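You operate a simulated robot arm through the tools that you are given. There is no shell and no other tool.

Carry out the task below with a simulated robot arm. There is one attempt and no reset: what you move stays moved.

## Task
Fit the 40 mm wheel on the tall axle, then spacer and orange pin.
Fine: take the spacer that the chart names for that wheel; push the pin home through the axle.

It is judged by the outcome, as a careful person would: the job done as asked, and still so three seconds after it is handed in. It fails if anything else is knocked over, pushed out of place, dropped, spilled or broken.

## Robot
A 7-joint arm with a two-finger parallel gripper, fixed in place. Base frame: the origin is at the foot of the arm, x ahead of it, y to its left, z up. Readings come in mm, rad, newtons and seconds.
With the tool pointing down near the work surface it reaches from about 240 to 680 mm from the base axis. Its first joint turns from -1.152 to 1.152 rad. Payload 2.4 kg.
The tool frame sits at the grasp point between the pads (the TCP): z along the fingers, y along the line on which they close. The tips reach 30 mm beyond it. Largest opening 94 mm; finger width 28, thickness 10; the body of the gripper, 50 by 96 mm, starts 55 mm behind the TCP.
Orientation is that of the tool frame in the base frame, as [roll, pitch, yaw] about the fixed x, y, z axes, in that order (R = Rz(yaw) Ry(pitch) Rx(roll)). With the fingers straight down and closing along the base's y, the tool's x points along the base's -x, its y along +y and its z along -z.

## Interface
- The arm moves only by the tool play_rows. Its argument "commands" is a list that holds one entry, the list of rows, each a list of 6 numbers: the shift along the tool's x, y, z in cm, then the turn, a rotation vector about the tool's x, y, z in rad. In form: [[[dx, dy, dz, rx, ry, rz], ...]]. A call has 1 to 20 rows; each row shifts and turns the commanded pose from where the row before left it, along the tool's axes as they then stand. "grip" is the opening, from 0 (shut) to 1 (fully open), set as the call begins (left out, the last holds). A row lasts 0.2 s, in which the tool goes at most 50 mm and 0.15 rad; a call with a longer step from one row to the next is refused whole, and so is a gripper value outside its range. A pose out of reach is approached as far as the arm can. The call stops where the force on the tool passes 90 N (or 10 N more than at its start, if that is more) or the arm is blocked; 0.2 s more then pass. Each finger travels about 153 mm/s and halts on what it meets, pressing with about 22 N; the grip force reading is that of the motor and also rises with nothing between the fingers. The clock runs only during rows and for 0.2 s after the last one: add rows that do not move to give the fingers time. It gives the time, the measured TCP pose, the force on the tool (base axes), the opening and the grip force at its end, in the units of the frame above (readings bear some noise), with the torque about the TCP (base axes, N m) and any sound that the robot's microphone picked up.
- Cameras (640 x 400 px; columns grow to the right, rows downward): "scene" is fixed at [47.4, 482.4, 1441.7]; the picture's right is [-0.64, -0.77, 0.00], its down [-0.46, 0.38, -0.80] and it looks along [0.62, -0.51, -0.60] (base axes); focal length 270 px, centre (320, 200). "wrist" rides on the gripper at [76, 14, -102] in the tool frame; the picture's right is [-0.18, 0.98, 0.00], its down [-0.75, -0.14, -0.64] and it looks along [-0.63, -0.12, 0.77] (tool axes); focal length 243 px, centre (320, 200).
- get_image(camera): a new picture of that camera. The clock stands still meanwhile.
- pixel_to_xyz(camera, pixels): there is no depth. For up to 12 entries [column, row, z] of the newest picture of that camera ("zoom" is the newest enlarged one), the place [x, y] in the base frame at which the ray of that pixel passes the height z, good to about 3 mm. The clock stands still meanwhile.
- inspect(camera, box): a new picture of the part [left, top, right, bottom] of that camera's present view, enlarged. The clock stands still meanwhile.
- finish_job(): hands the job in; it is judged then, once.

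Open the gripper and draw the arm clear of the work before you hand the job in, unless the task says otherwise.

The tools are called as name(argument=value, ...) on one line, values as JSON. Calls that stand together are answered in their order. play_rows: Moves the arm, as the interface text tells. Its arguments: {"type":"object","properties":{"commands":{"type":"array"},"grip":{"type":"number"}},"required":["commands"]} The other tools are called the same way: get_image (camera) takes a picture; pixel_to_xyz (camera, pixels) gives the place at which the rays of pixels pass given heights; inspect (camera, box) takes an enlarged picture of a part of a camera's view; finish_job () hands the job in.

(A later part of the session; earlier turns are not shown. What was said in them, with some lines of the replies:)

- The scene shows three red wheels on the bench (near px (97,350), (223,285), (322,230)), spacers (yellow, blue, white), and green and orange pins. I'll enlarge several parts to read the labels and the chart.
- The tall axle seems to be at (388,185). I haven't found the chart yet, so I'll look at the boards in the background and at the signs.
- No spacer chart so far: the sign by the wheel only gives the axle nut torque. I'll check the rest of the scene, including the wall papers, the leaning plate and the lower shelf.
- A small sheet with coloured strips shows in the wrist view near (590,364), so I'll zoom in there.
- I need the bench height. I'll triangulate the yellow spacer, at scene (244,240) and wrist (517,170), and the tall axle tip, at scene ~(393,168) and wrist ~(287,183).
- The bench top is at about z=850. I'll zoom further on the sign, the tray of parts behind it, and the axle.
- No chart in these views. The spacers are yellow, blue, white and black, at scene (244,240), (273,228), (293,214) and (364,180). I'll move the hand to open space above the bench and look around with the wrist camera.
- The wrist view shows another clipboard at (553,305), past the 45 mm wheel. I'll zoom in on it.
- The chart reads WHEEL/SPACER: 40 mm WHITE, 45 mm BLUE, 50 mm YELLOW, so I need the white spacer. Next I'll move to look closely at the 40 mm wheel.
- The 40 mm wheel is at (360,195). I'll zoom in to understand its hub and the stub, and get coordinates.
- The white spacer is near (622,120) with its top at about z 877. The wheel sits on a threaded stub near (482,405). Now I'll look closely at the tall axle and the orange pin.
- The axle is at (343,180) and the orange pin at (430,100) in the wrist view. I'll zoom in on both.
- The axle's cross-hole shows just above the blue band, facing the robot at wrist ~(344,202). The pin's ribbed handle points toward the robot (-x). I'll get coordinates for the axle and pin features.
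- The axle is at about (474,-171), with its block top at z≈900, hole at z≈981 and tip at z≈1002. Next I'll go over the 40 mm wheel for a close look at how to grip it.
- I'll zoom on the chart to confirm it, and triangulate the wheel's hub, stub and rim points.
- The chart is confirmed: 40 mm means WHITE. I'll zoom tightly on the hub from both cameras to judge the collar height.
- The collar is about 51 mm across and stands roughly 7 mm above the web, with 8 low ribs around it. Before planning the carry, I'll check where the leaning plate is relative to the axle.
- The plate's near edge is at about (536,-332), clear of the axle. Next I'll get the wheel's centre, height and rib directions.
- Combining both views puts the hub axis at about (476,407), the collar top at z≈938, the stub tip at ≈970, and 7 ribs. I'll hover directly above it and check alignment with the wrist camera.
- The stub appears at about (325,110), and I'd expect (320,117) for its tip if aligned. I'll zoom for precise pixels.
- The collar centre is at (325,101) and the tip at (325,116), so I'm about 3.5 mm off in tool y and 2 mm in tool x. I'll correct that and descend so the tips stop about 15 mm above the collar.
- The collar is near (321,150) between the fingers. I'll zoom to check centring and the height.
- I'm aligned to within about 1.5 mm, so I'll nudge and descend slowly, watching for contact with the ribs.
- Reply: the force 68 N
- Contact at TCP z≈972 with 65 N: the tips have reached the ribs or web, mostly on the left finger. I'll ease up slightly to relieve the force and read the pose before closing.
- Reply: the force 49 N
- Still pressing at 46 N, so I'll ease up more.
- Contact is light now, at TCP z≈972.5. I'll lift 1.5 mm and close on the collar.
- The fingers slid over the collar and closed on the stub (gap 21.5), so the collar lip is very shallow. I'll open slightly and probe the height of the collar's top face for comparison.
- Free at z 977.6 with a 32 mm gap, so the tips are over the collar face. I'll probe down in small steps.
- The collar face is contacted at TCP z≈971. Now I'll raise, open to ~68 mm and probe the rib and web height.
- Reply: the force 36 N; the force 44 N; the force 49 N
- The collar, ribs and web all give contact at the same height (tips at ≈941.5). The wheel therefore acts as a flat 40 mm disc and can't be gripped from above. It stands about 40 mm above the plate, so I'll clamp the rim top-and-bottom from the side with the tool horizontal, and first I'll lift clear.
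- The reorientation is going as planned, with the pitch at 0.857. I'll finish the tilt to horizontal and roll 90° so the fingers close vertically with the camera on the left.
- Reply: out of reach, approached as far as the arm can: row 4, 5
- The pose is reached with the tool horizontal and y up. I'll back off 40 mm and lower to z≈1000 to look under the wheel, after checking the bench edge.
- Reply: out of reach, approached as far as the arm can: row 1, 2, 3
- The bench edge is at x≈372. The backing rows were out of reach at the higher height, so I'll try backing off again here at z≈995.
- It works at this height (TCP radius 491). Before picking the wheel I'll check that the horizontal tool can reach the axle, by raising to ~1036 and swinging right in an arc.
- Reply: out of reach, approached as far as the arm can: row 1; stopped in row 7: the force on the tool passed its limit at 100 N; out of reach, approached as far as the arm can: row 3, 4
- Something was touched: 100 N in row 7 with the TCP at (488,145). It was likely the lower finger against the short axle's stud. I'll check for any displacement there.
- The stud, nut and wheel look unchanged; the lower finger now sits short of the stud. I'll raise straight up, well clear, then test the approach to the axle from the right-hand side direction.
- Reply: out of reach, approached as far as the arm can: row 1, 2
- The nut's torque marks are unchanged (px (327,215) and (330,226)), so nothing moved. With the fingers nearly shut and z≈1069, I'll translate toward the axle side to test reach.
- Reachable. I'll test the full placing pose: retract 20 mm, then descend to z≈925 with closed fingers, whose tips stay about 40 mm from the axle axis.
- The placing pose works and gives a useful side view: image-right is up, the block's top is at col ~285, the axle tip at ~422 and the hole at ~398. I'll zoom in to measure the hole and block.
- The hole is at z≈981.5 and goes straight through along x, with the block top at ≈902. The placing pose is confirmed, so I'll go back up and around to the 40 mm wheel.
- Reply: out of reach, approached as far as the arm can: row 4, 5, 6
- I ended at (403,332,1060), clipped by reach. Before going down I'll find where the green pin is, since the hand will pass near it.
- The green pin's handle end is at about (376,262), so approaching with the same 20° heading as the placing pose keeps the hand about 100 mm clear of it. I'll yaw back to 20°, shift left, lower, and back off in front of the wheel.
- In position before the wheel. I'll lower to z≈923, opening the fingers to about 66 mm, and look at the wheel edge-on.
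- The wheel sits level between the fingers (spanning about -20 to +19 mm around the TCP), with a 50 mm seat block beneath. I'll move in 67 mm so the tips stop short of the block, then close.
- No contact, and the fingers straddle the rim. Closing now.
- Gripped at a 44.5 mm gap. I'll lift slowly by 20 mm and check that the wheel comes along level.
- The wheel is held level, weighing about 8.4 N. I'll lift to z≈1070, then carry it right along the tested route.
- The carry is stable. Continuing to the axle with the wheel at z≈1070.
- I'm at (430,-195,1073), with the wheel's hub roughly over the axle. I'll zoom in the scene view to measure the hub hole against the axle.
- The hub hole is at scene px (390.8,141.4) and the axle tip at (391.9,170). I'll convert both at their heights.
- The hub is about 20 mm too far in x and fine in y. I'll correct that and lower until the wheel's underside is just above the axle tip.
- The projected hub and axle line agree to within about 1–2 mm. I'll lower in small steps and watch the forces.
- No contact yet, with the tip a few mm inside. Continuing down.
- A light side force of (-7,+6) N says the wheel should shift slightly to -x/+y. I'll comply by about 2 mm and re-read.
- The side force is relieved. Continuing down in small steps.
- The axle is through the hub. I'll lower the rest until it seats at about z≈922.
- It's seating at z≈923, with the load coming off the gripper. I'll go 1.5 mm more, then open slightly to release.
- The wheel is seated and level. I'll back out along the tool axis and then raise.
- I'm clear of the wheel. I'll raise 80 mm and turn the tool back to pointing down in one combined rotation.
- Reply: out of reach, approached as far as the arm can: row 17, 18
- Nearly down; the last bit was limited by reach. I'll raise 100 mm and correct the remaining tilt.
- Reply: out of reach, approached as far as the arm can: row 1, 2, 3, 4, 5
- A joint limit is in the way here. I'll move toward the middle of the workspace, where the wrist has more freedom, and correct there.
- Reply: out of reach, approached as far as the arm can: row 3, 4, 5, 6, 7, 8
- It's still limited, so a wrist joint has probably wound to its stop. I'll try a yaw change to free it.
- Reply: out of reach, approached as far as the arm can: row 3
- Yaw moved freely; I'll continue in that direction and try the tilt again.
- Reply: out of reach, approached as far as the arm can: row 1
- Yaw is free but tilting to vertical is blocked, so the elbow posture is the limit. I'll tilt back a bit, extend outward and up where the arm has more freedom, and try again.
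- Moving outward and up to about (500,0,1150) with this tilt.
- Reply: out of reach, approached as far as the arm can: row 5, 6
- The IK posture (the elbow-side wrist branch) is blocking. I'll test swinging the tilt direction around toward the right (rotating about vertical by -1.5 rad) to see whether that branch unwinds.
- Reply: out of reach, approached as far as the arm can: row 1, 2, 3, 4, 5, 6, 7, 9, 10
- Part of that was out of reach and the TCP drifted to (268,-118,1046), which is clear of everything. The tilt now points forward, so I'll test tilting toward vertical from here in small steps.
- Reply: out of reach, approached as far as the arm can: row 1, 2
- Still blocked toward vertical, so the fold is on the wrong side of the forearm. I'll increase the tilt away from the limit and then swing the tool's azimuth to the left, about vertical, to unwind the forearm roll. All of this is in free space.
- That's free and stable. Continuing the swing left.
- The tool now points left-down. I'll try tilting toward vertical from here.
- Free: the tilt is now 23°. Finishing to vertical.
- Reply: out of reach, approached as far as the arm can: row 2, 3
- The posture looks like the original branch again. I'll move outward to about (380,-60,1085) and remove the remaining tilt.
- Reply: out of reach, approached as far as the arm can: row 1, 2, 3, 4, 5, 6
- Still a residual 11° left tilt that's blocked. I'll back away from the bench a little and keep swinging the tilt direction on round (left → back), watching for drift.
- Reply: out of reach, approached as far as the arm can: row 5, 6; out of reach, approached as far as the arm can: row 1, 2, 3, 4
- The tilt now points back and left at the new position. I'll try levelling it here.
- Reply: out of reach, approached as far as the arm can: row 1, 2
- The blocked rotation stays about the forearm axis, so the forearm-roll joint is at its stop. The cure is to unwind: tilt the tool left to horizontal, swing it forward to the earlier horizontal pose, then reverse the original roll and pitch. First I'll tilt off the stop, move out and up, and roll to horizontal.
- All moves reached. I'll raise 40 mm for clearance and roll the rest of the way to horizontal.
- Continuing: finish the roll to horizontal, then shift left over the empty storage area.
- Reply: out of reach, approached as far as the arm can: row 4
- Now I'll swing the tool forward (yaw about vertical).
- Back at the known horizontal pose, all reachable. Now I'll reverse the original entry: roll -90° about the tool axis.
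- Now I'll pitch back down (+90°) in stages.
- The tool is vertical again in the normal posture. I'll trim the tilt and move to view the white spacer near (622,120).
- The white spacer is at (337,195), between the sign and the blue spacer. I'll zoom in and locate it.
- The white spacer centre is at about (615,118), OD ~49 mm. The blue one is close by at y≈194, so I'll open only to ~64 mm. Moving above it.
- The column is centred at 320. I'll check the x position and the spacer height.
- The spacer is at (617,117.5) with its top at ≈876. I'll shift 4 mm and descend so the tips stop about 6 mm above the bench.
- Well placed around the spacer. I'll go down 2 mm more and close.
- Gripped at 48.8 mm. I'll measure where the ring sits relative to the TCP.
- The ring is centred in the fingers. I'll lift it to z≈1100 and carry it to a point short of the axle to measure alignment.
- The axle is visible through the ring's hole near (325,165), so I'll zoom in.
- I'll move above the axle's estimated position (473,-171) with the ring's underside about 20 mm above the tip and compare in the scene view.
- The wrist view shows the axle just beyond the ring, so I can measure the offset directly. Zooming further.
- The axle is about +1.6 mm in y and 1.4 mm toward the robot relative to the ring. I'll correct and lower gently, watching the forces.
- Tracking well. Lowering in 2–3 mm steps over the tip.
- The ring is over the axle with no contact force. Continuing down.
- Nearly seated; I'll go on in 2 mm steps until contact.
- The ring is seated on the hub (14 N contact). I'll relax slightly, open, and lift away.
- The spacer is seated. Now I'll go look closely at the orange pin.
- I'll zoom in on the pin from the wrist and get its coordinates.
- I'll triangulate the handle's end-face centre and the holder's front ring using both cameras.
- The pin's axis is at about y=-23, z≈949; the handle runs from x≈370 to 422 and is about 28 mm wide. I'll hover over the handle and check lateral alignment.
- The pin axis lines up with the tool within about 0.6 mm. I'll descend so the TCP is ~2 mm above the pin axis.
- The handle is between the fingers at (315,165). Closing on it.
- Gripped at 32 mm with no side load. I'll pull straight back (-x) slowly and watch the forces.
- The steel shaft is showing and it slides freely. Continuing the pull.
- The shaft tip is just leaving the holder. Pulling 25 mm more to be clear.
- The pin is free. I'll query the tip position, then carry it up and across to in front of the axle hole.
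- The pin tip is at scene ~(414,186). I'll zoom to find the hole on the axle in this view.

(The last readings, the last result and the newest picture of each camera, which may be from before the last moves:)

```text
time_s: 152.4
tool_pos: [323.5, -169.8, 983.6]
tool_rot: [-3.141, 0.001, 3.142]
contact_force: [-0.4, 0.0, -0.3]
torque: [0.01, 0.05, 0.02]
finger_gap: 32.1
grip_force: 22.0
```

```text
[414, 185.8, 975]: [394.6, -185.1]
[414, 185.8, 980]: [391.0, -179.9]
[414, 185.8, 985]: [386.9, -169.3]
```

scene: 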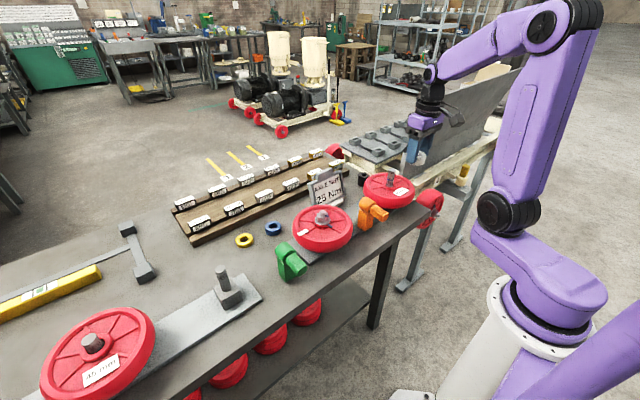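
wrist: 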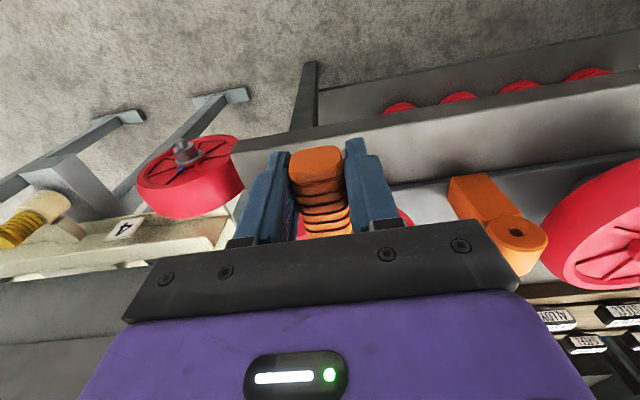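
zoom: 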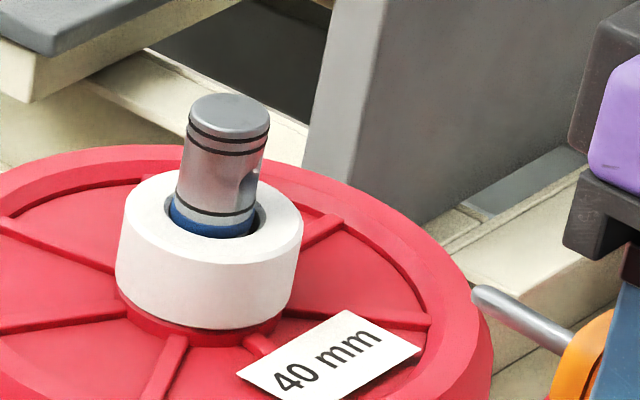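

The hole shows at zoom (251,187) on the axle's robot-facing side, and the pin's line passes about 8 zoom-px above it. I'll advance until the tip is a few mm from the axle and compare closely.

play_rows(commands=[[[-2, 0, 0, 0, 0, 0], [-2, 0, 0, 0, 0, 0], [-1.7, 0, 0, 0, 0, 0], [0, 0, 0, 0, 0, 0], [0, 0, 0, 0, 0, 0]]])

inspect(camera="scene", box=[375, 155, 415, 190])

get_image(camera="wrist")

```text
time_s: 153.6
tool_pos: [380.3, -169.9, 984.8]
tool_rot: [3.141, 0.001, -3.141]
contact_force: [-0.1, -0.1, -1.2]
torque: [-0.02, 0.04, -0.01]
finger_gap: 32.0
grip_force: 21.6
```

```text
11.43 times, centred on (395, 172) of scene
```

zoom: 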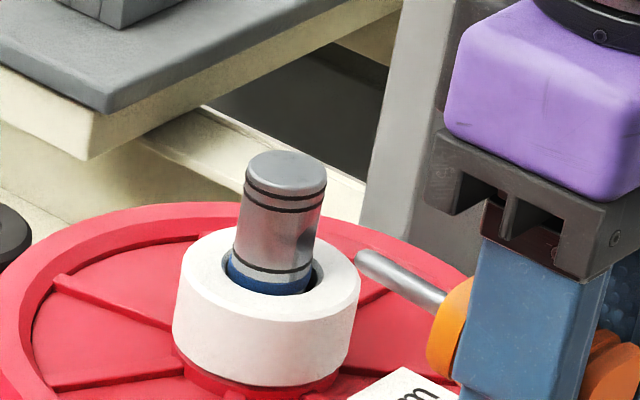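

```text
taken
```

wrist: 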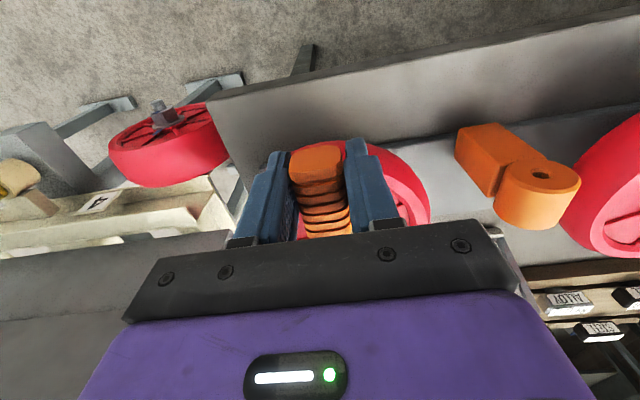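

I'll zoom further at the tip and hole.

inspect(camera="scene", box=[385, 162, 409, 183])

```text
16.00 times, centred on (397, 172) of scene
```

zoom: 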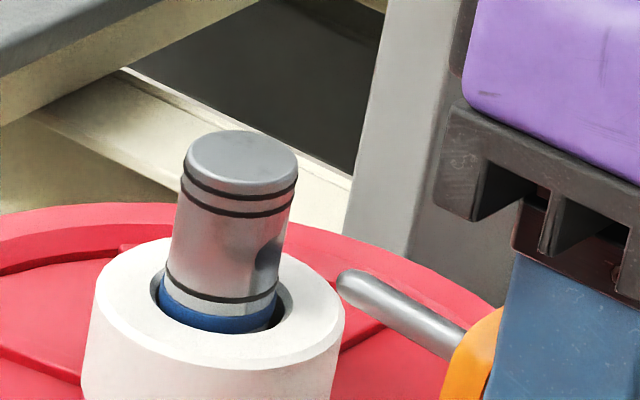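

I'll check the handle's position in the grip (its offset from the TCP) in the current wrist view, to separate y from z error.

inspect(camera="wrist", box=[270, 130, 370, 240])

play_rows(commands=[[[0, 0, 0, 0, 0, 0]]])

play_rows(commands=[[[0, 0, 0, 0, 0, 0]]])

play_rows(commands=[[[0, 0, 0, 0, 0, 0]]])

```text
3.64 times, centred on (320, 185) of wrist
```

zoom: 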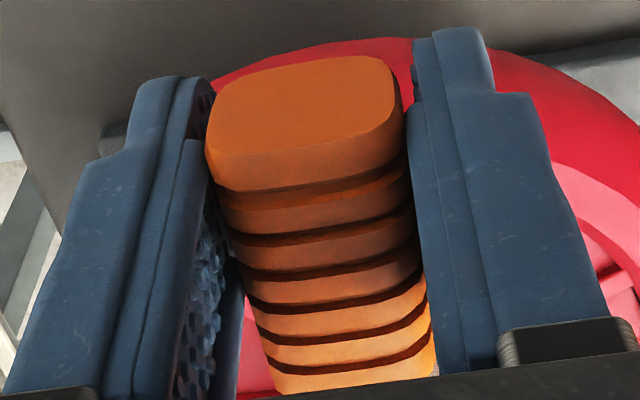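

```text
time_s: 154.0
tool_pos: [380.8, -169.9, 985.3]
tool_rot: [3.14, 0.002, 3.141]
contact_force: [0.0, -0.7, -1.0]
torque: [0.02, 0.01, 0.02]
finger_gap: 32.1
grip_force: 21.3
```

```text
time_s: 154.4
tool_pos: [381.2, -169.9, 984.4]
tool_rot: [3.141, 0.001, 3.141]
contact_force: [-0.4, -0.2, -1.1]
torque: [-0.03, -0.01, -0.03]
finger_gap: 31.8
grip_force: 21.5
```

```text
time_s: 154.8
tool_pos: [380.9, -170.5, 985.2]
tool_rot: [3.14, 0.002, -3.14]
contact_force: [-0.2, -0.2, -0.9]
torque: [0.01, 0.01, 0.01]
finger_gap: 31.8
grip_force: 21.8
```

The handle sits about +1.4 mm in y in the grip, so the pin is ~1.6 mm too far left and ~3.7 mm too high. I'll correct both and re-check.

play_rows(commands=[[[0, -0.16, 0.37, 0, 0, 0], [0, 0, 0, 0, 0, 0], [0, 0, 0, 0, 0, 0]]])

inspect(camera="scene", box=[385, 162, 409, 183])

```text
time_s: 155.6
tool_pos: [381.0, -172.9, 981.1]
tool_rot: [3.142, 0.003, 3.141]
contact_force: [0.0, 0.2, -1.1]
torque: [0.0, 0.01, 0.0]
finger_gap: 32.1
grip_force: 22.1
```

```text
16.00 times, centred on (397, 172) of scene
```

zoom: 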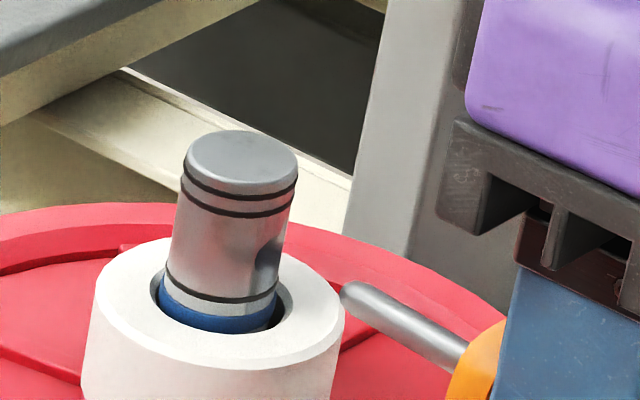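

The pin's line now passes at about the hole's height. I'll zoom tighter on the hole.

inspect(camera="scene", box=[390, 168, 402, 182])

```text
16.00 times, centred on (396, 175) of scene
```

zoom: 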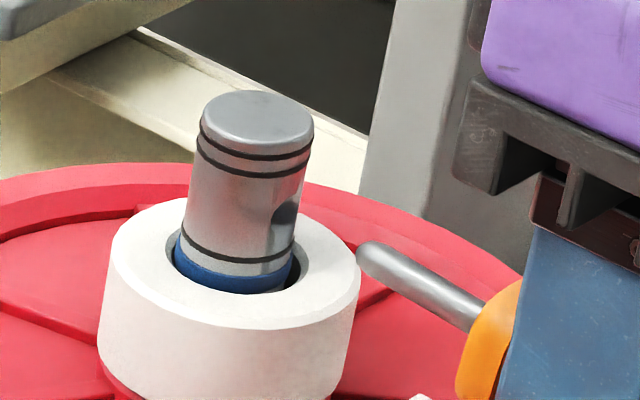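

Within about 1 mm. I'll advance 12 mm and check again before contact.

play_rows(commands=[[[-0.6, 0, 0, 0, 0, 0], [-0.6, 0, 0, 0, 0, 0], [0, 0, 0, 0, 0, 0], [0, 0, 0, 0, 0, 0]]])

inspect(camera="scene", box=[388, 166, 404, 182])

```text
time_s: 156.6
tool_pos: [392.3, -171.9, 980.0]
tool_rot: [-3.141, 0.001, -3.141]
contact_force: [-0.5, 0.3, -1.0]
torque: [0.01, 0.05, 0.02]
finger_gap: 32.0
grip_force: 21.8
```

```text
16.00 times, centred on (396, 174) of scene
```

zoom: 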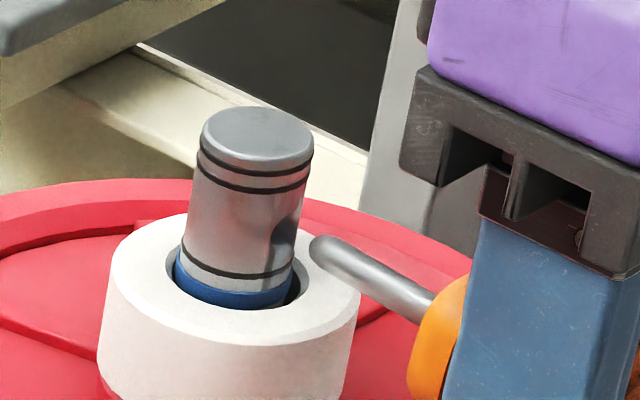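

The tip is about 5 mm from the hole and lined up. Advancing in small steps while watching the force.

play_rows(commands=[[[-0.2, 0, 0, 0, 0, 0], [-0.2, 0, 0, 0, 0, 0], [-0.2, 0, 0, 0, 0, 0], [0, 0, 0, 0, 0, 0]]])

play_rows(commands=[[[-0.2, 0, 0, 0, 0, 0], [-0.2, 0, 0, 0, 0, 0], [0, 0, 0, 0, 0, 0]]])

inspect(camera="scene", box=[388, 166, 404, 182])

```text
time_s: 157.6
tool_pos: [400.2, -171.6, 980.5]
tool_rot: [-3.141, 0.002, 3.141]
contact_force: [1.7, 1.3, -0.3]
torque: [-0.02, 0.01, -0.04]
finger_gap: 31.8
grip_force: 21.9
```

```text
time_s: 158.4
tool_pos: [404.9, -171.2, 980.0]
tool_rot: [3.14, 0.006, -3.14]
contact_force: [-0.6, 0.0, -1.2]
torque: [0.01, 0.03, 0.0]
finger_gap: 31.7
grip_force: 21.3
```

```text
16.00 times, centred on (396, 174) of scene
```

zoom: 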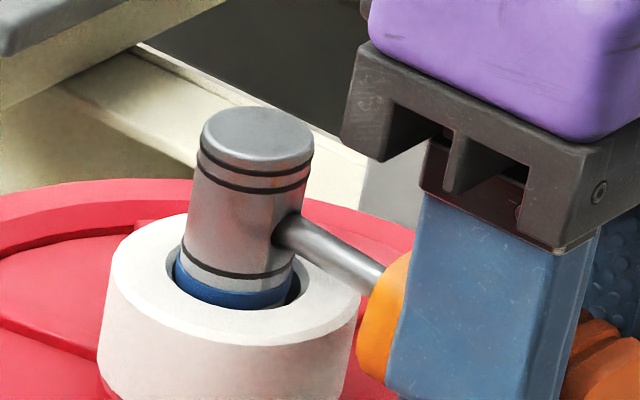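

The pin is entering the hole with no side force. Continuing to push in small steps.

play_rows(commands=[[[-0.25, 0, 0, 0, 0, 0], [-0.25, 0, 0, 0, 0, 0], [-0.25, 0, 0, 0, 0, 0], [0, 0, 0, 0, 0, 0]]])

play_rows(commands=[[[-0.25, 0, 0, 0, 0, 0], [-0.25, 0, 0, 0, 0, 0], [0, 0, 0, 0, 0, 0]]])

inspect(camera="scene", box=[385, 162, 409, 183])

```text
time_s: 159.4
tool_pos: [411.3, -171.9, 981.2]
tool_rot: [-3.141, 0.003, -3.141]
contact_force: [-3.3, 7.0, 5.5]
torque: [0.03, -0.29, 0.4]
finger_gap: 31.7
grip_force: 21.5
```

```text
time_s: 160.2
tool_pos: [415.8, -172.9, 980.4]
tool_rot: [-3.14, 0.001, -3.141]
contact_force: [-6.6, 7.9, 8.7]
torque: [-0.01, -0.37, 0.39]
finger_gap: 32.0
grip_force: 21.5
```

```text
16.00 times, centred on (397, 172) of scene
```

zoom: 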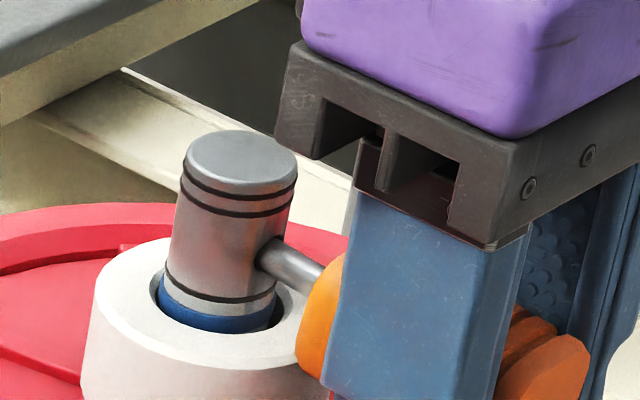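

A mild side load of (+8 y, +9 z) N says to shift about +0.8 mm in y and up. I'll comply, then continue.

play_rows(commands=[[[0, 0.08, -0.08, 0, 0, 0], [0, 0, 0, 0, 0, 0], [0, 0, 0, 0, 0, 0]]])

play_rows(commands=[[[-0.25, 0, 0, 0, 0, 0], [-0.25, 0, 0, 0, 0, 0], [0, 0, 0, 0, 0, 0]]])

```text
time_s: 161.0
tool_pos: [416.1, -171.7, 981.1]
tool_rot: [3.141, 0.001, 3.141]
contact_force: [2.2, 1.4, -5.2]
torque: [0.0, 0.25, 0.09]
finger_gap: 32.3
grip_force: 21.8
```

```text
time_s: 161.8
tool_pos: [419.6, -172.0, 982.1]
tool_rot: [3.141, 0.0, -3.141]
contact_force: [-11.6, 0.7, -0.4]
torque: [-0.02, 0.2, 0.01]
finger_gap: 31.6
grip_force: 21.9
```

Axial resistance is now 11.6 N. I'll look at how far in it is.

inspect(camera="scene", box=[385, 162, 409, 183])

get_image(camera="wrist")

```text
16.00 times, centred on (397, 172) of scene
```

zoom: 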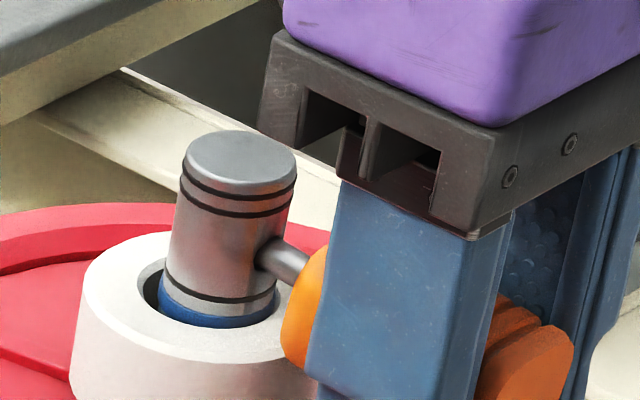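

```text
taken
```

wrist: 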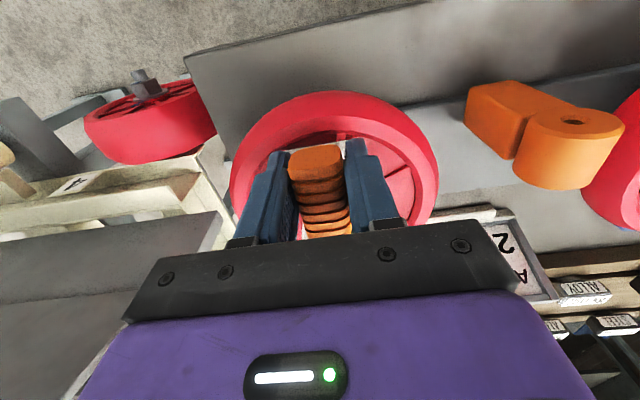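

The handle's front has met the spacer's side and nudged the spacer by about 2 mm within its clearance. I'll back off 4 mm and examine the handle's height relative to the spacer top.

play_rows(commands=[[[0.2, 0, 0, 0, 0, 0], [0.2, 0, 0, 0, 0, 0], [0, 0, 0, 0, 0, 0]]])

inspect(camera="scene", box=[385, 162, 409, 183])

inspect(camera="wrist", box=[270, 130, 370, 240])

```text
time_s: 162.6
tool_pos: [416.7, -171.0, 983.0]
tool_rot: [-3.141, 0.003, -3.14]
contact_force: [2.3, 1.9, -4.1]
torque: [0.02, 0.28, 0.09]
finger_gap: 32.0
grip_force: 21.9
```

```text
16.00 times, centred on (397, 172) of scene
```

zoom: 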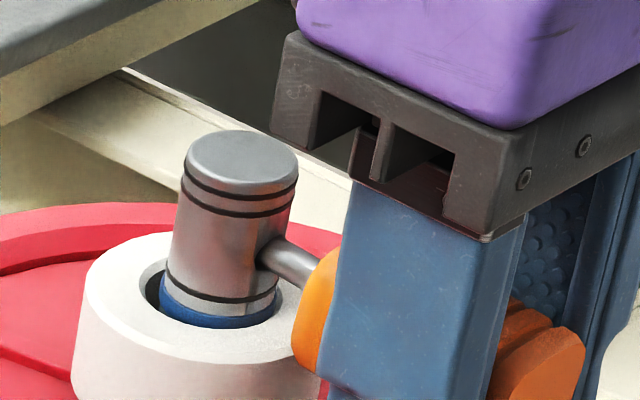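

```text
3.64 times, centred on (320, 185) of wrist
```

zoom: 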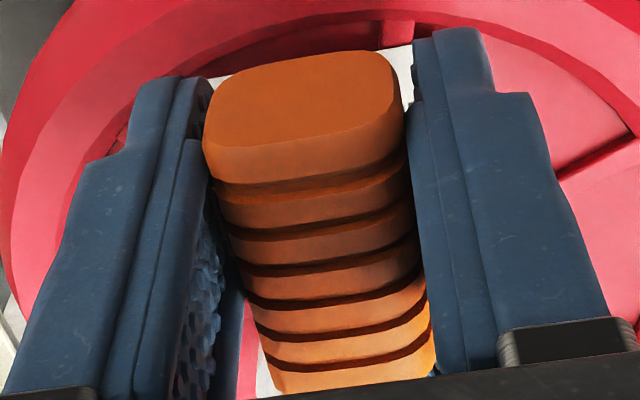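

I'll look at the handle's visible rear end and front in the scene to judge its height against the hole and spacer.

inspect(camera="scene", box=[390, 170, 414, 195])

inspect(camera="scene", box=[375, 160, 425, 205])

```text
16.00 times, centred on (402, 182) of scene
```

zoom: 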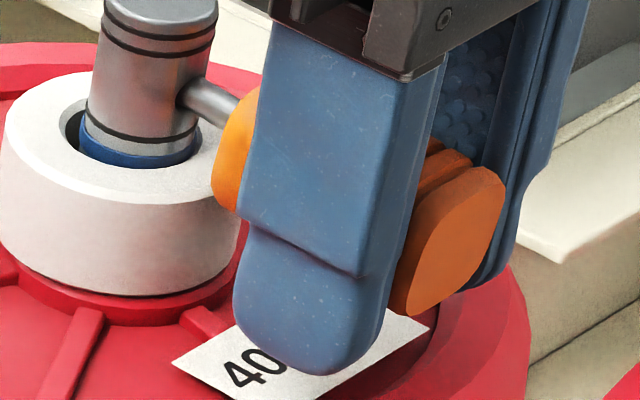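

```text
8.89 times, centred on (400, 182) of scene
```

zoom: 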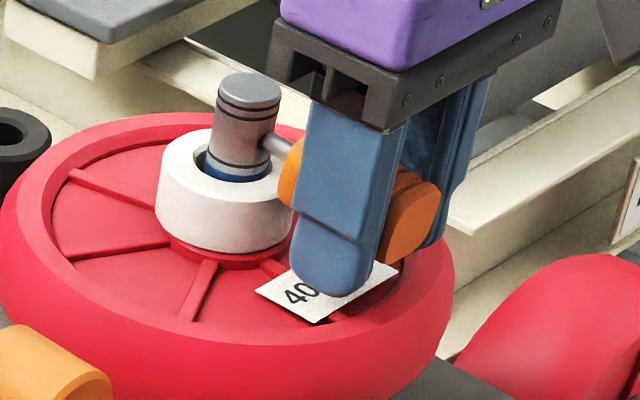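

The handle is about 28 mm tall, so its underside just catches the spacer's chamfered top edge. I'll bias the pin slightly upward (1 mm) and push again in small steps.

play_rows(commands=[[[0, 0, -0.1, 0, 0, 0], [-0.2, 0, 0, 0, 0, 0], [-0.2, 0, 0, 0, 0, 0], [0, 0, 0, 0, 0, 0]]])

play_rows(commands=[[[-0.15, 0, 0, 0, 0, 0], [-0.15, 0, 0, 0, 0, 0], [0, 0, 0, 0, 0, 0]]])

inspect(camera="scene", box=[385, 162, 409, 183])

```text
time_s: 163.6
tool_pos: [418.7, -171.4, 982.4]
tool_rot: [3.14, 0.0, -3.14]
contact_force: [-9.2, 4.6, 1.7]
torque: [-0.03, 0.06, 0.17]
finger_gap: 31.8
grip_force: 21.8
```

```text
time_s: 164.4
tool_pos: [422.5, -172.2, 981.8]
tool_rot: [3.14, 0.001, -3.141]
contact_force: [-14.5, 3.0, 1.2]
torque: [-0.01, 0.22, 0.19]
finger_gap: 31.9
grip_force: 22.2
```

```text
16.00 times, centred on (397, 172) of scene
```

zoom: 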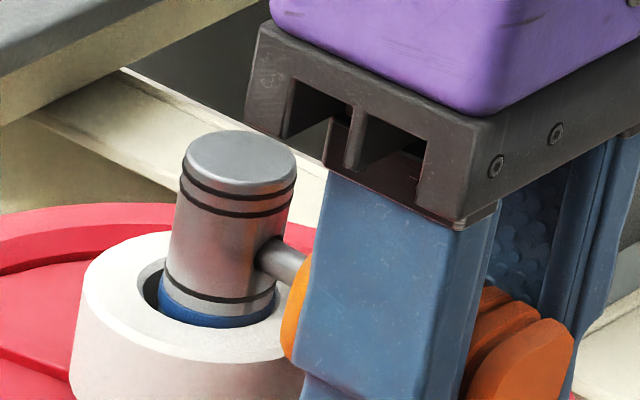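

The pin is still held at the spacer, and its tail appears slightly low (~2.5°), which lowers the handle's front edge. I'll back off 3 mm, raise the handle 2.5 mm to level it, and check the load.

play_rows(commands=[[[0.3, 0, 0, 0, 0, 0], [0, 0, -0.12, 0, 0, 0], [0, 0, -0.12, 0, 0, 0], [0, 0, 0, 0, 0, 0]]])

inspect(camera="scene", box=[390, 170, 414, 195])

```text
time_s: 165.4
tool_pos: [421.8, -172.2, 984.3]
tool_rot: [-3.141, 0.004, -3.141]
contact_force: [2.1, 0.0, -5.9]
torque: [0.01, 0.34, 0.02]
finger_gap: 32.1
grip_force: 22.0
```

```text
16.00 times, centred on (402, 182) of scene
```

zoom: 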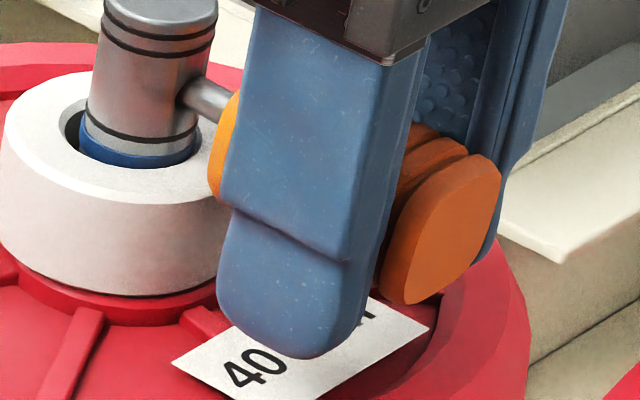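

The slope is improving (.52 vs .55, level ≈.505). I'll raise another 1.5 mm and push again.

play_rows(commands=[[[0, 0, -0.15, 0, 0, 0], [0, 0, 0, 0, 0, 0]]])

play_rows(commands=[[[-0.15, 0, 0, 0, 0, 0], [-0.15, 0, 0, 0, 0, 0], [-0.15, 0, 0, 0, 0, 0], [0, 0, 0, 0, 0, 0]]])

inspect(camera="scene", box=[390, 170, 414, 195])

```text
time_s: 166.0
tool_pos: [420.9, -169.6, 986.6]
tool_rot: [-3.141, 0.001, 3.141]
contact_force: [1.9, -1.1, -8.8]
torque: [-0.05, 0.53, -0.07]
finger_gap: 31.8
grip_force: 21.5
```

```text
time_s: 167.0
tool_pos: [425.9, -172.2, 985.2]
tool_rot: [3.141, 0.002, -3.14]
contact_force: [-2.3, 0.3, -5.6]
torque: [0.0, 0.36, 0.0]
finger_gap: 31.8
grip_force: 21.8
```

```text
16.00 times, centred on (402, 182) of scene
```

zoom: 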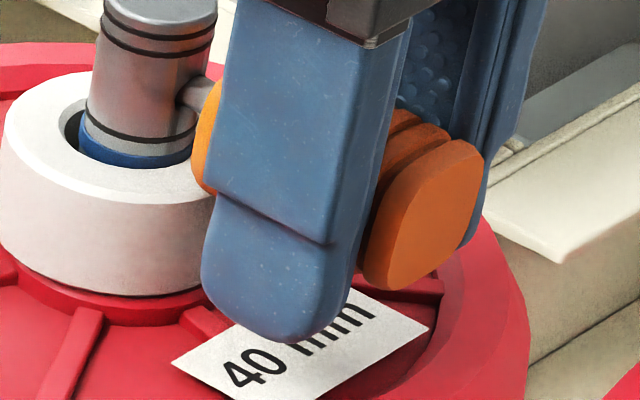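

It's advancing now with only 2 N, and the handle is level and passing over the spacer's edge. Continuing the push.

play_rows(commands=[[[-0.2, 0, 0, 0, 0, 0], [-0.2, 0, 0, 0, 0, 0], [0, 0, 0, 0, 0, 0]]])

play_rows(commands=[[[-0.2, 0, 0, 0, 0, 0], [-0.2, 0, 0, 0, 0, 0], [0, 0, 0, 0, 0, 0]]])

inspect(camera="scene", box=[390, 170, 414, 195])

```text
time_s: 167.8
tool_pos: [427.9, -170.7, 985.9]
tool_rot: [3.141, 0.003, -3.141]
contact_force: [-2.0, 2.1, -4.0]
torque: [-0.01, 0.21, 0.13]
finger_gap: 31.8
grip_force: 22.0
```

```text
time_s: 168.6
tool_pos: [431.7, -171.5, 986.8]
tool_rot: [3.14, 0.001, 3.141]
contact_force: [-2.7, 2.6, -6.1]
torque: [0.0, 0.26, 0.08]
finger_gap: 31.9
grip_force: 22.2
```

```text
16.00 times, centred on (402, 182) of scene
```

zoom: 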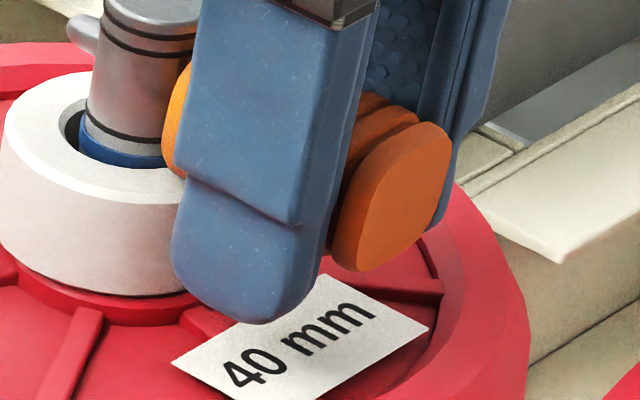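

The tip is out of the far side of the axle. I'll push on until the handle bottoms firmly.

play_rows(commands=[[[-0.2, 0, 0, 0, 0, 0], [-0.2, 0, 0, 0, 0, 0], [0, 0, 0, 0, 0, 0]]])

play_rows(commands=[[[-0.2, 0, 0, 0, 0, 0], [-0.2, 0, 0, 0, 0, 0], [0, 0, 0, 0, 0, 0]]])

inspect(camera="scene", box=[388, 165, 412, 190])

```text
time_s: 169.4
tool_pos: [436.0, -170.0, 986.0]
tool_rot: [3.14, -0.003, -3.141]
contact_force: [-14.8, 4.5, 1.8]
torque: [-0.04, 0.17, 0.16]
finger_gap: 32.3
grip_force: 22.5
```

```text
time_s: 170.2
tool_pos: [439.5, -171.0, 985.2]
tool_rot: [3.14, 0.0, 3.141]
contact_force: [-15.2, 1.9, 3.0]
torque: [0.01, 0.04, 0.11]
finger_gap: 31.8
grip_force: 22.3
```

```text
16.00 times, centred on (400, 178) of scene
```

zoom: 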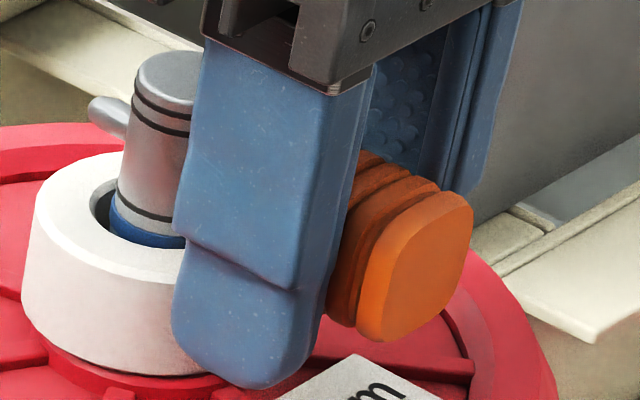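

Firm stop at 15 N with the fingers now slipping on the handle. I'll open, lift clear and inspect how far home it is.

play_rows(commands=[[[0, 0, 0, 0, 0, 0], [0, 0, 0, 0, 0, 0]]], grip=0.5)

play_rows(commands=[[[0, 0, -1, 0, 0, 0], [0, 0, -2, 0, 0, 0], [0, 0, -3, 0, 0, 0], [3, 0, -2, 0, 0, 0], [3, 0, 0, 0, 0, 0], [3, 0, 0, 0, 0, 0], [3, 0, 0, 0, 0, 0], [0, 0, 0, 0, 0, 0]]])

inspect(camera="scene", box=[380, 160, 416, 195])

get_image(camera="wrist")

```text
time_s: 170.8
tool_pos: [440.9, -170.6, 985.5]
tool_rot: [-3.141, 0.003, -3.14]
contact_force: [-0.1, 0.9, -0.1]
torque: [-0.02, -0.03, 0.01]
finger_gap: 47.1
grip_force: 0.1
```

```text
time_s: 172.6
tool_pos: [321.8, -171.5, 1065.3]
tool_rot: [3.141, 0.002, 3.141]
contact_force: [0.4, 0.2, 0.1]
torque: [-0.01, -0.03, 0.0]
finger_gap: 47.1
grip_force: 0.0
```

```text
11.43 times, centred on (398, 178) of scene
```

zoom: 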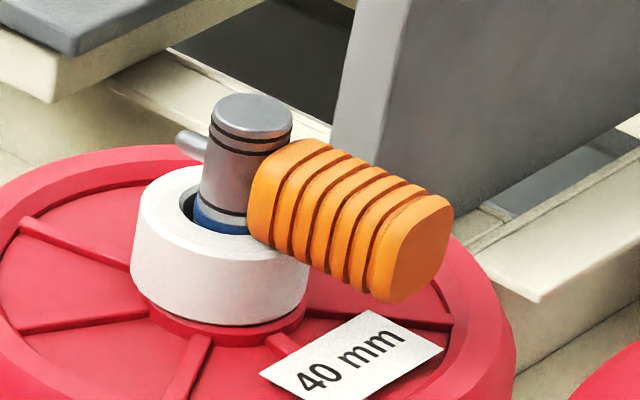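

```text
taken
```

wrist: 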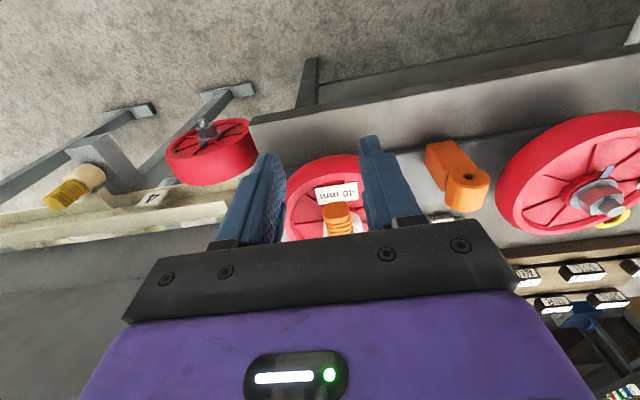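

The pin is through, with its tip out the far side and the handle at the axle. To be sure it's fully home I'll close the fingers and press gently on the handle's end face.

play_rows(commands=[[[0, 0.1, 0, 0, 0, 0], [0, 0, 2, 0, 0, 0], [0, 0, 2, 0, 0, 0], [0, 0, 2, 0, 0, 0], [0, 0, 2, 0, 0, 0], [-2, 0, 0, 0, 0, 0], [-2, 0, 0, 0, 0, 0], [-1.5, 0, 0, 0, 0, 0], [0, 0, 0, 0, 0, 0]]], grip=0)

inspect(camera="scene", box=[375, 155, 425, 200])

get_image(camera="wrist")

```text
time_s: 174.6
tool_pos: [376.3, -170.6, 986.5]
tool_rot: [-3.14, 0.002, -3.141]
contact_force: [0.0, 0.1, -0.3]
torque: [0.0, 0.0, 0.01]
finger_gap: 0.0
grip_force: 21.9
```

```text
8.89 times, centred on (400, 178) of scene
```

zoom: 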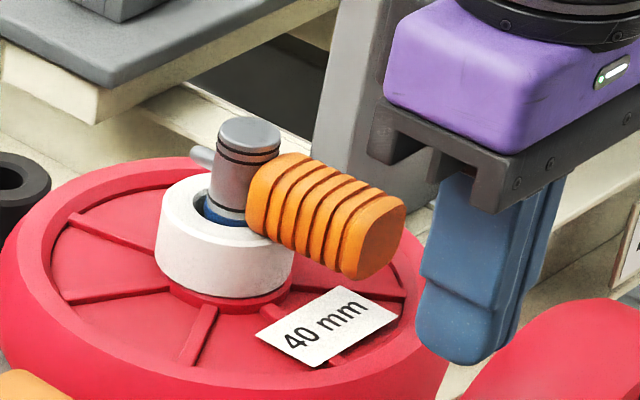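

```text
taken
```

wrist: 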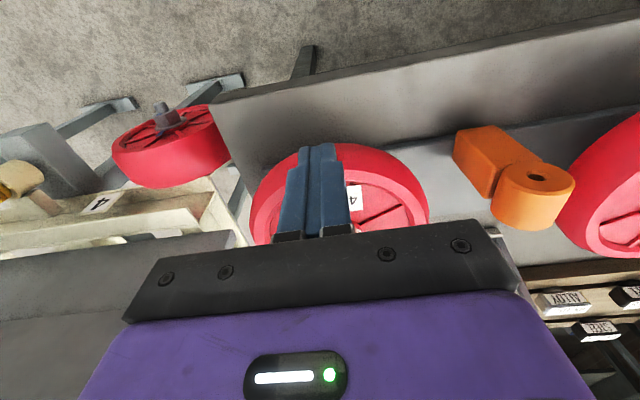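

The fingers are lined up behind the handle. Advancing in small steps until it presses.

play_rows(commands=[[[-0.3, 0, 0, 0, 0, 0], [-0.3, 0, 0, 0, 0, 0], [-0.3, 0, 0, 0, 0, 0], [-0.3, 0, 0, 0, 0, 0], [0, 0, 0, 0, 0, 0]]])

play_rows(commands=[[[-0.2, 0, 0, 0, 0, 0], [-0.2, 0, 0, 0, 0, 0], [-0.2, 0, 0, 0, 0, 0], [0, 0, 0, 0, 0, 0]]])

inspect(camera="scene", box=[380, 160, 416, 195])

```text
time_s: 175.8
tool_pos: [388.2, -168.8, 988.1]
tool_rot: [3.141, 0.003, -3.141]
contact_force: [-0.6, 0.6, -0.2]
torque: [-0.04, 0.0, -0.02]
finger_gap: 0.0
grip_force: 22.2
```

```text
time_s: 176.8
tool_pos: [393.9, -170.3, 986.0]
tool_rot: [-3.141, 0.003, 3.141]
contact_force: [-0.3, 0.1, 0.2]
torque: [-0.01, 0.0, 0.02]
finger_gap: 0.0
grip_force: 21.8
```

```text
11.43 times, centred on (398, 178) of scene
```

zoom: 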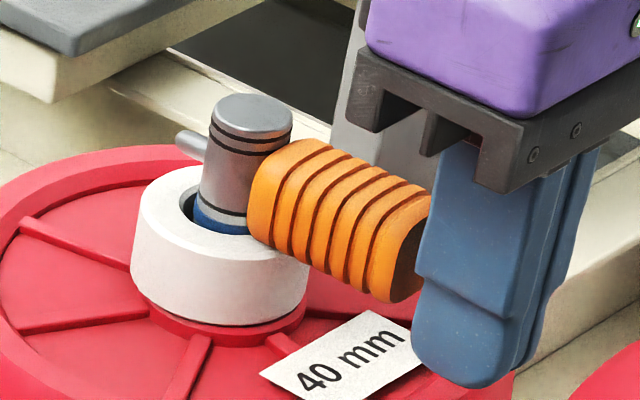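

Nearly touching. I'll continue until the push builds.

play_rows(commands=[[[-0.2, 0, 0, 0, 0, 0], [-0.2, 0, 0, 0, 0, 0], [0, 0, 0, 0, 0, 0]]])

play_rows(commands=[[[-0.2, 0, 0, 0, 0, 0], [-0.15, 0, 0, 0, 0, 0], [0, 0, 0, 0, 0, 0]]])

inspect(camera="scene", box=[380, 160, 416, 195])

```text
time_s: 177.6
tool_pos: [398.0, -170.7, 986.9]
tool_rot: [-3.141, -0.001, 3.142]
contact_force: [0.0, 0.3, 0.2]
torque: [-0.03, 0.01, 0.02]
finger_gap: 0.0
grip_force: 22.1
```

```text
time_s: 178.4
tool_pos: [401.0, -170.1, 986.4]
tool_rot: [3.14, -0.001, -3.139]
contact_force: [-4.2, 1.5, 0.4]
torque: [0.02, -0.05, 0.08]
finger_gap: 0.0
grip_force: 21.8
```

```text
11.43 times, centred on (398, 178) of scene
```

zoom: 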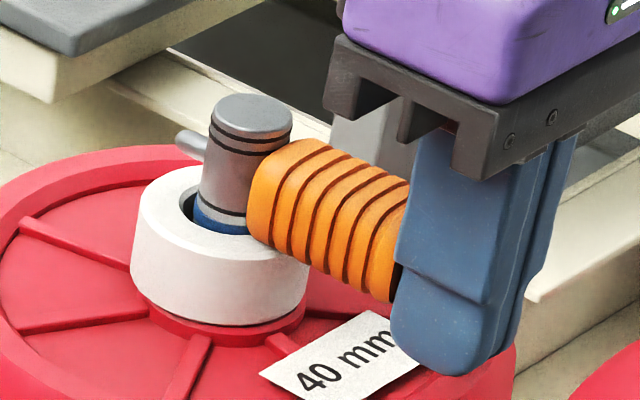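

Contact at 4 N. Pressing a bit more to confirm it's hard against the axle.

play_rows(commands=[[[-0.15, 0, 0, 0, 0, 0], [-0.15, 0, 0, 0, 0, 0], [0, 0, 0, 0, 0, 0]]])

play_rows(commands=[[[-0.15, 0, 0, 0, 0, 0], [-0.1, 0, 0, 0, 0, 0], [0, 0, 0, 0, 0, 0]]])

inspect(camera="scene", box=[380, 160, 416, 195])

```text
time_s: 179.2
tool_pos: [401.2, -169.0, 985.3]
tool_rot: [3.138, -0.006, 3.14]
contact_force: [-27.9, 1.6, 7.4]
torque: [-0.02, -0.18, 0.1]
finger_gap: 0.0
grip_force: 22.1
```

```text
time_s: 180.0
tool_pos: [401.2, -168.8, 986.4]
tool_rot: [3.134, -0.015, 3.139]
contact_force: [-40.6, -0.4, 10.1]
torque: [0.02, -0.38, -0.1]
finger_gap: 0.0
grip_force: 21.4
```

```text
11.43 times, centred on (398, 178) of scene
```

zoom: 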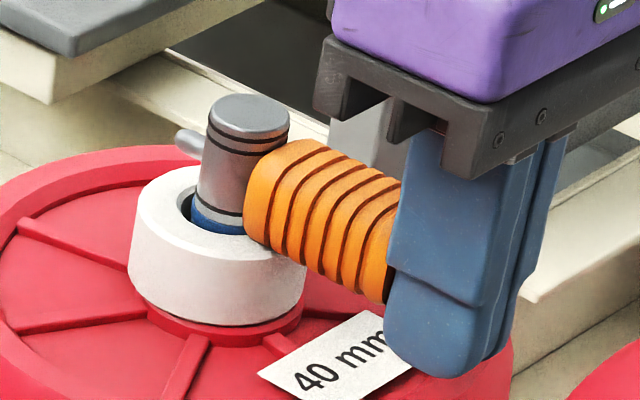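

It's hard against the stop at 40 N, so it's home. I'll back off straight away, as the axle fixture moved by a hair under that push.

play_rows(commands=[[[0.5, 0, 0, 0, 0, 0], [1.5, 0, 0, 0, 0, 0], [2, 0, 0, 0, 0, 0], [2, 0, 0, 0, 0, 0], [0, 0, -3, 0, 0, 0], [0, 0, -3, 0, 0, 0], [0, 0, 0, 0, 0, 0]]])

inspect(camera="scene", box=[380, 160, 416, 195])

get_image(camera="wrist")

```text
time_s: 181.6
tool_pos: [349.1, -170.8, 1044.6]
tool_rot: [3.141, 0.002, 3.141]
contact_force: [0.8, 0.2, -0.4]
torque: [0.05, 0.02, 0.02]
finger_gap: 0.1
grip_force: 21.4
```

```text
11.43 times, centred on (398, 178) of scene
```

zoom: 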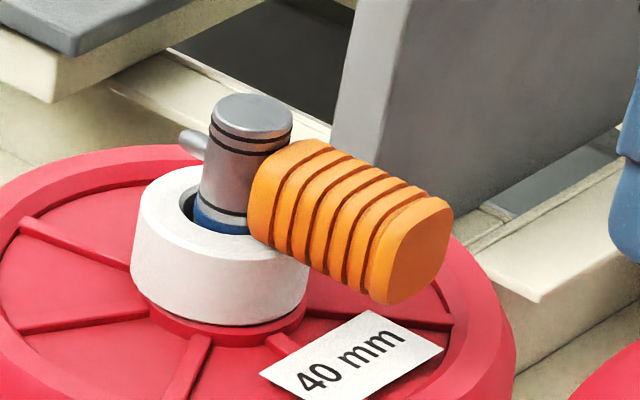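

```text
taken
```

wrist: 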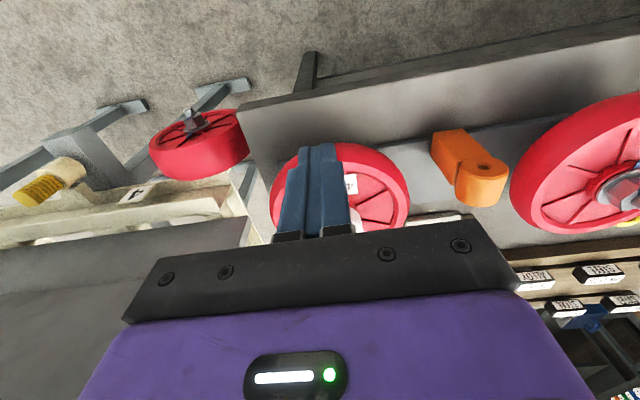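

The view is back to exactly the same pixels, so it sprang back. I'll open the gripper, raise, and check the handle-to-axle contact from above.

play_rows(commands=[[[0, 0, -3, 0, 0, 0], [0, 0, -3, 0, 0, 0], [0, 0, 0, 0, 0, 0], [0, 0, 0, 0, 0, 0]]], grip=1)

inspect(camera="wrist", box=[240, 100, 400, 235])

get_image(camera="scene")

```text
time_s: 182.6
tool_pos: [348.4, -169.7, 1104.1]
tool_rot: [-3.139, 0.0, 3.14]
contact_force: [1.0, 1.2, 0.0]
torque: [0.01, 0.02, -0.02]
finger_gap: 93.9
grip_force: 0.0
```

```text
2.96 times, centred on (320, 168) of wrist
```

zoom: 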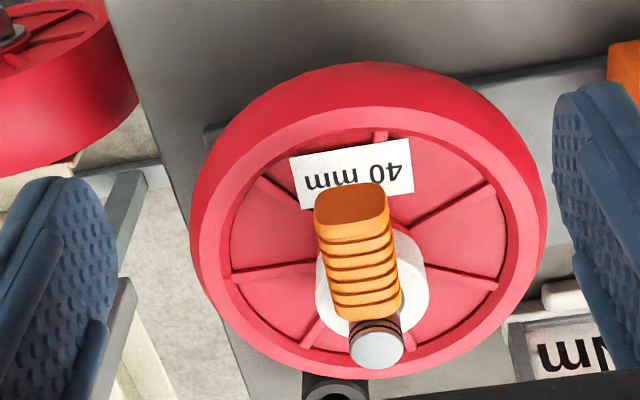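

```text
taken
```

scene: 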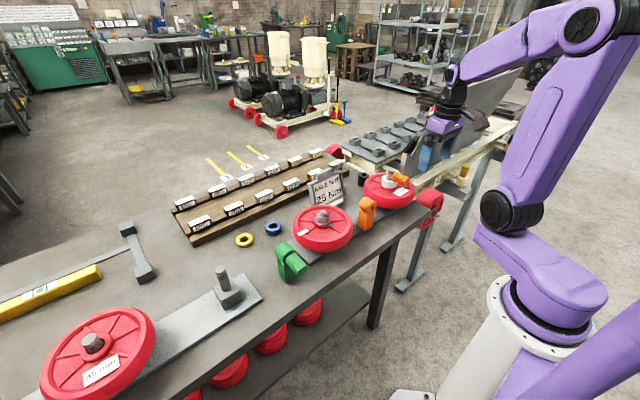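

The wheel, white spacer and pin are all in place, with the handle tight against the axle, and everything else looks undisturbed. I'll draw the arm clear and do a final check.

play_rows(commands=[[[0, 2.5, -3, 0, 0, 0], [0, 2.5, -3, 0, 0, 0], [0, 2.5, -3, 0, 0, 0], [0, 0, 0, 0, 0, 0], [0, 0, 0, 0, 0, 0], [0, 0, 0, 0, 0, 0]]])

inspect(camera="scene", box=[230, 150, 430, 290])

get_image(camera="wrist")

```text
time_s: 184.0
tool_pos: [347.1, -95.4, 1196.0]
tool_rot: [-3.142, 0.001, -3.141]
contact_force: [-0.4, 0.6, -0.4]
torque: [0.01, -0.03, 0.03]
finger_gap: 94.0
grip_force: 0.0
```

```text
2.86 times, centred on (330, 220) of scene
```

zoom: 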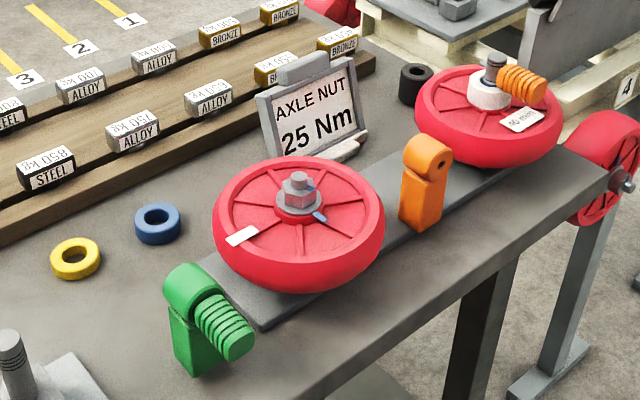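

```text
taken
```

wrist: 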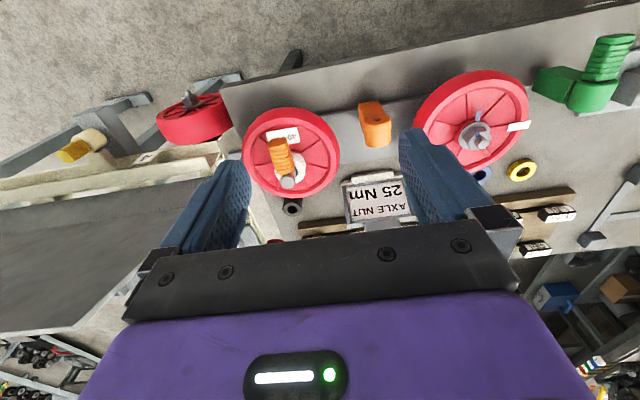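

The final views show the 40 mm wheel, white spacer and orange pin stacked on the tall axle. The sign, other wheel, spacers, holders and green pin are where they were, and the arm is clear with the gripper open, so I'm handing the job in.

finish_job()

```text
The job is handed in.
```

The 40 mm wheel is on the tall axle, with the white spacer on top of it and the orange pin pushed through the axle. I've handed the job in; no verdict came back with the hand-in.

- **Spacer:** the chart beyond the 45 mm wheel reads 40 mm WHITE, 45 mm BLUE, 50 mm YELLOW, so I used the white one.
- **Pin:** the handle is hard against the axle and the tip shows on the far side. I pressed the end to about 40 N to confirm it was home. The axle gave slightly under that load and sprang back to the same place.
- **Spacer fit:** the pin's handle nudged the spacer a few millimetres to one side on the way in, within its clearance on the axle. It still sits flat on the hub.
- **A bump along the way:** early on, one finger hit the stud on the short axle (about 100 N, and the move stopped). The nut's torque marks stayed at the same pixels, so nothing shifted there.

In the final pictures nothing else on the bench looks moved. The gripper is open and the arm is clear of the work.
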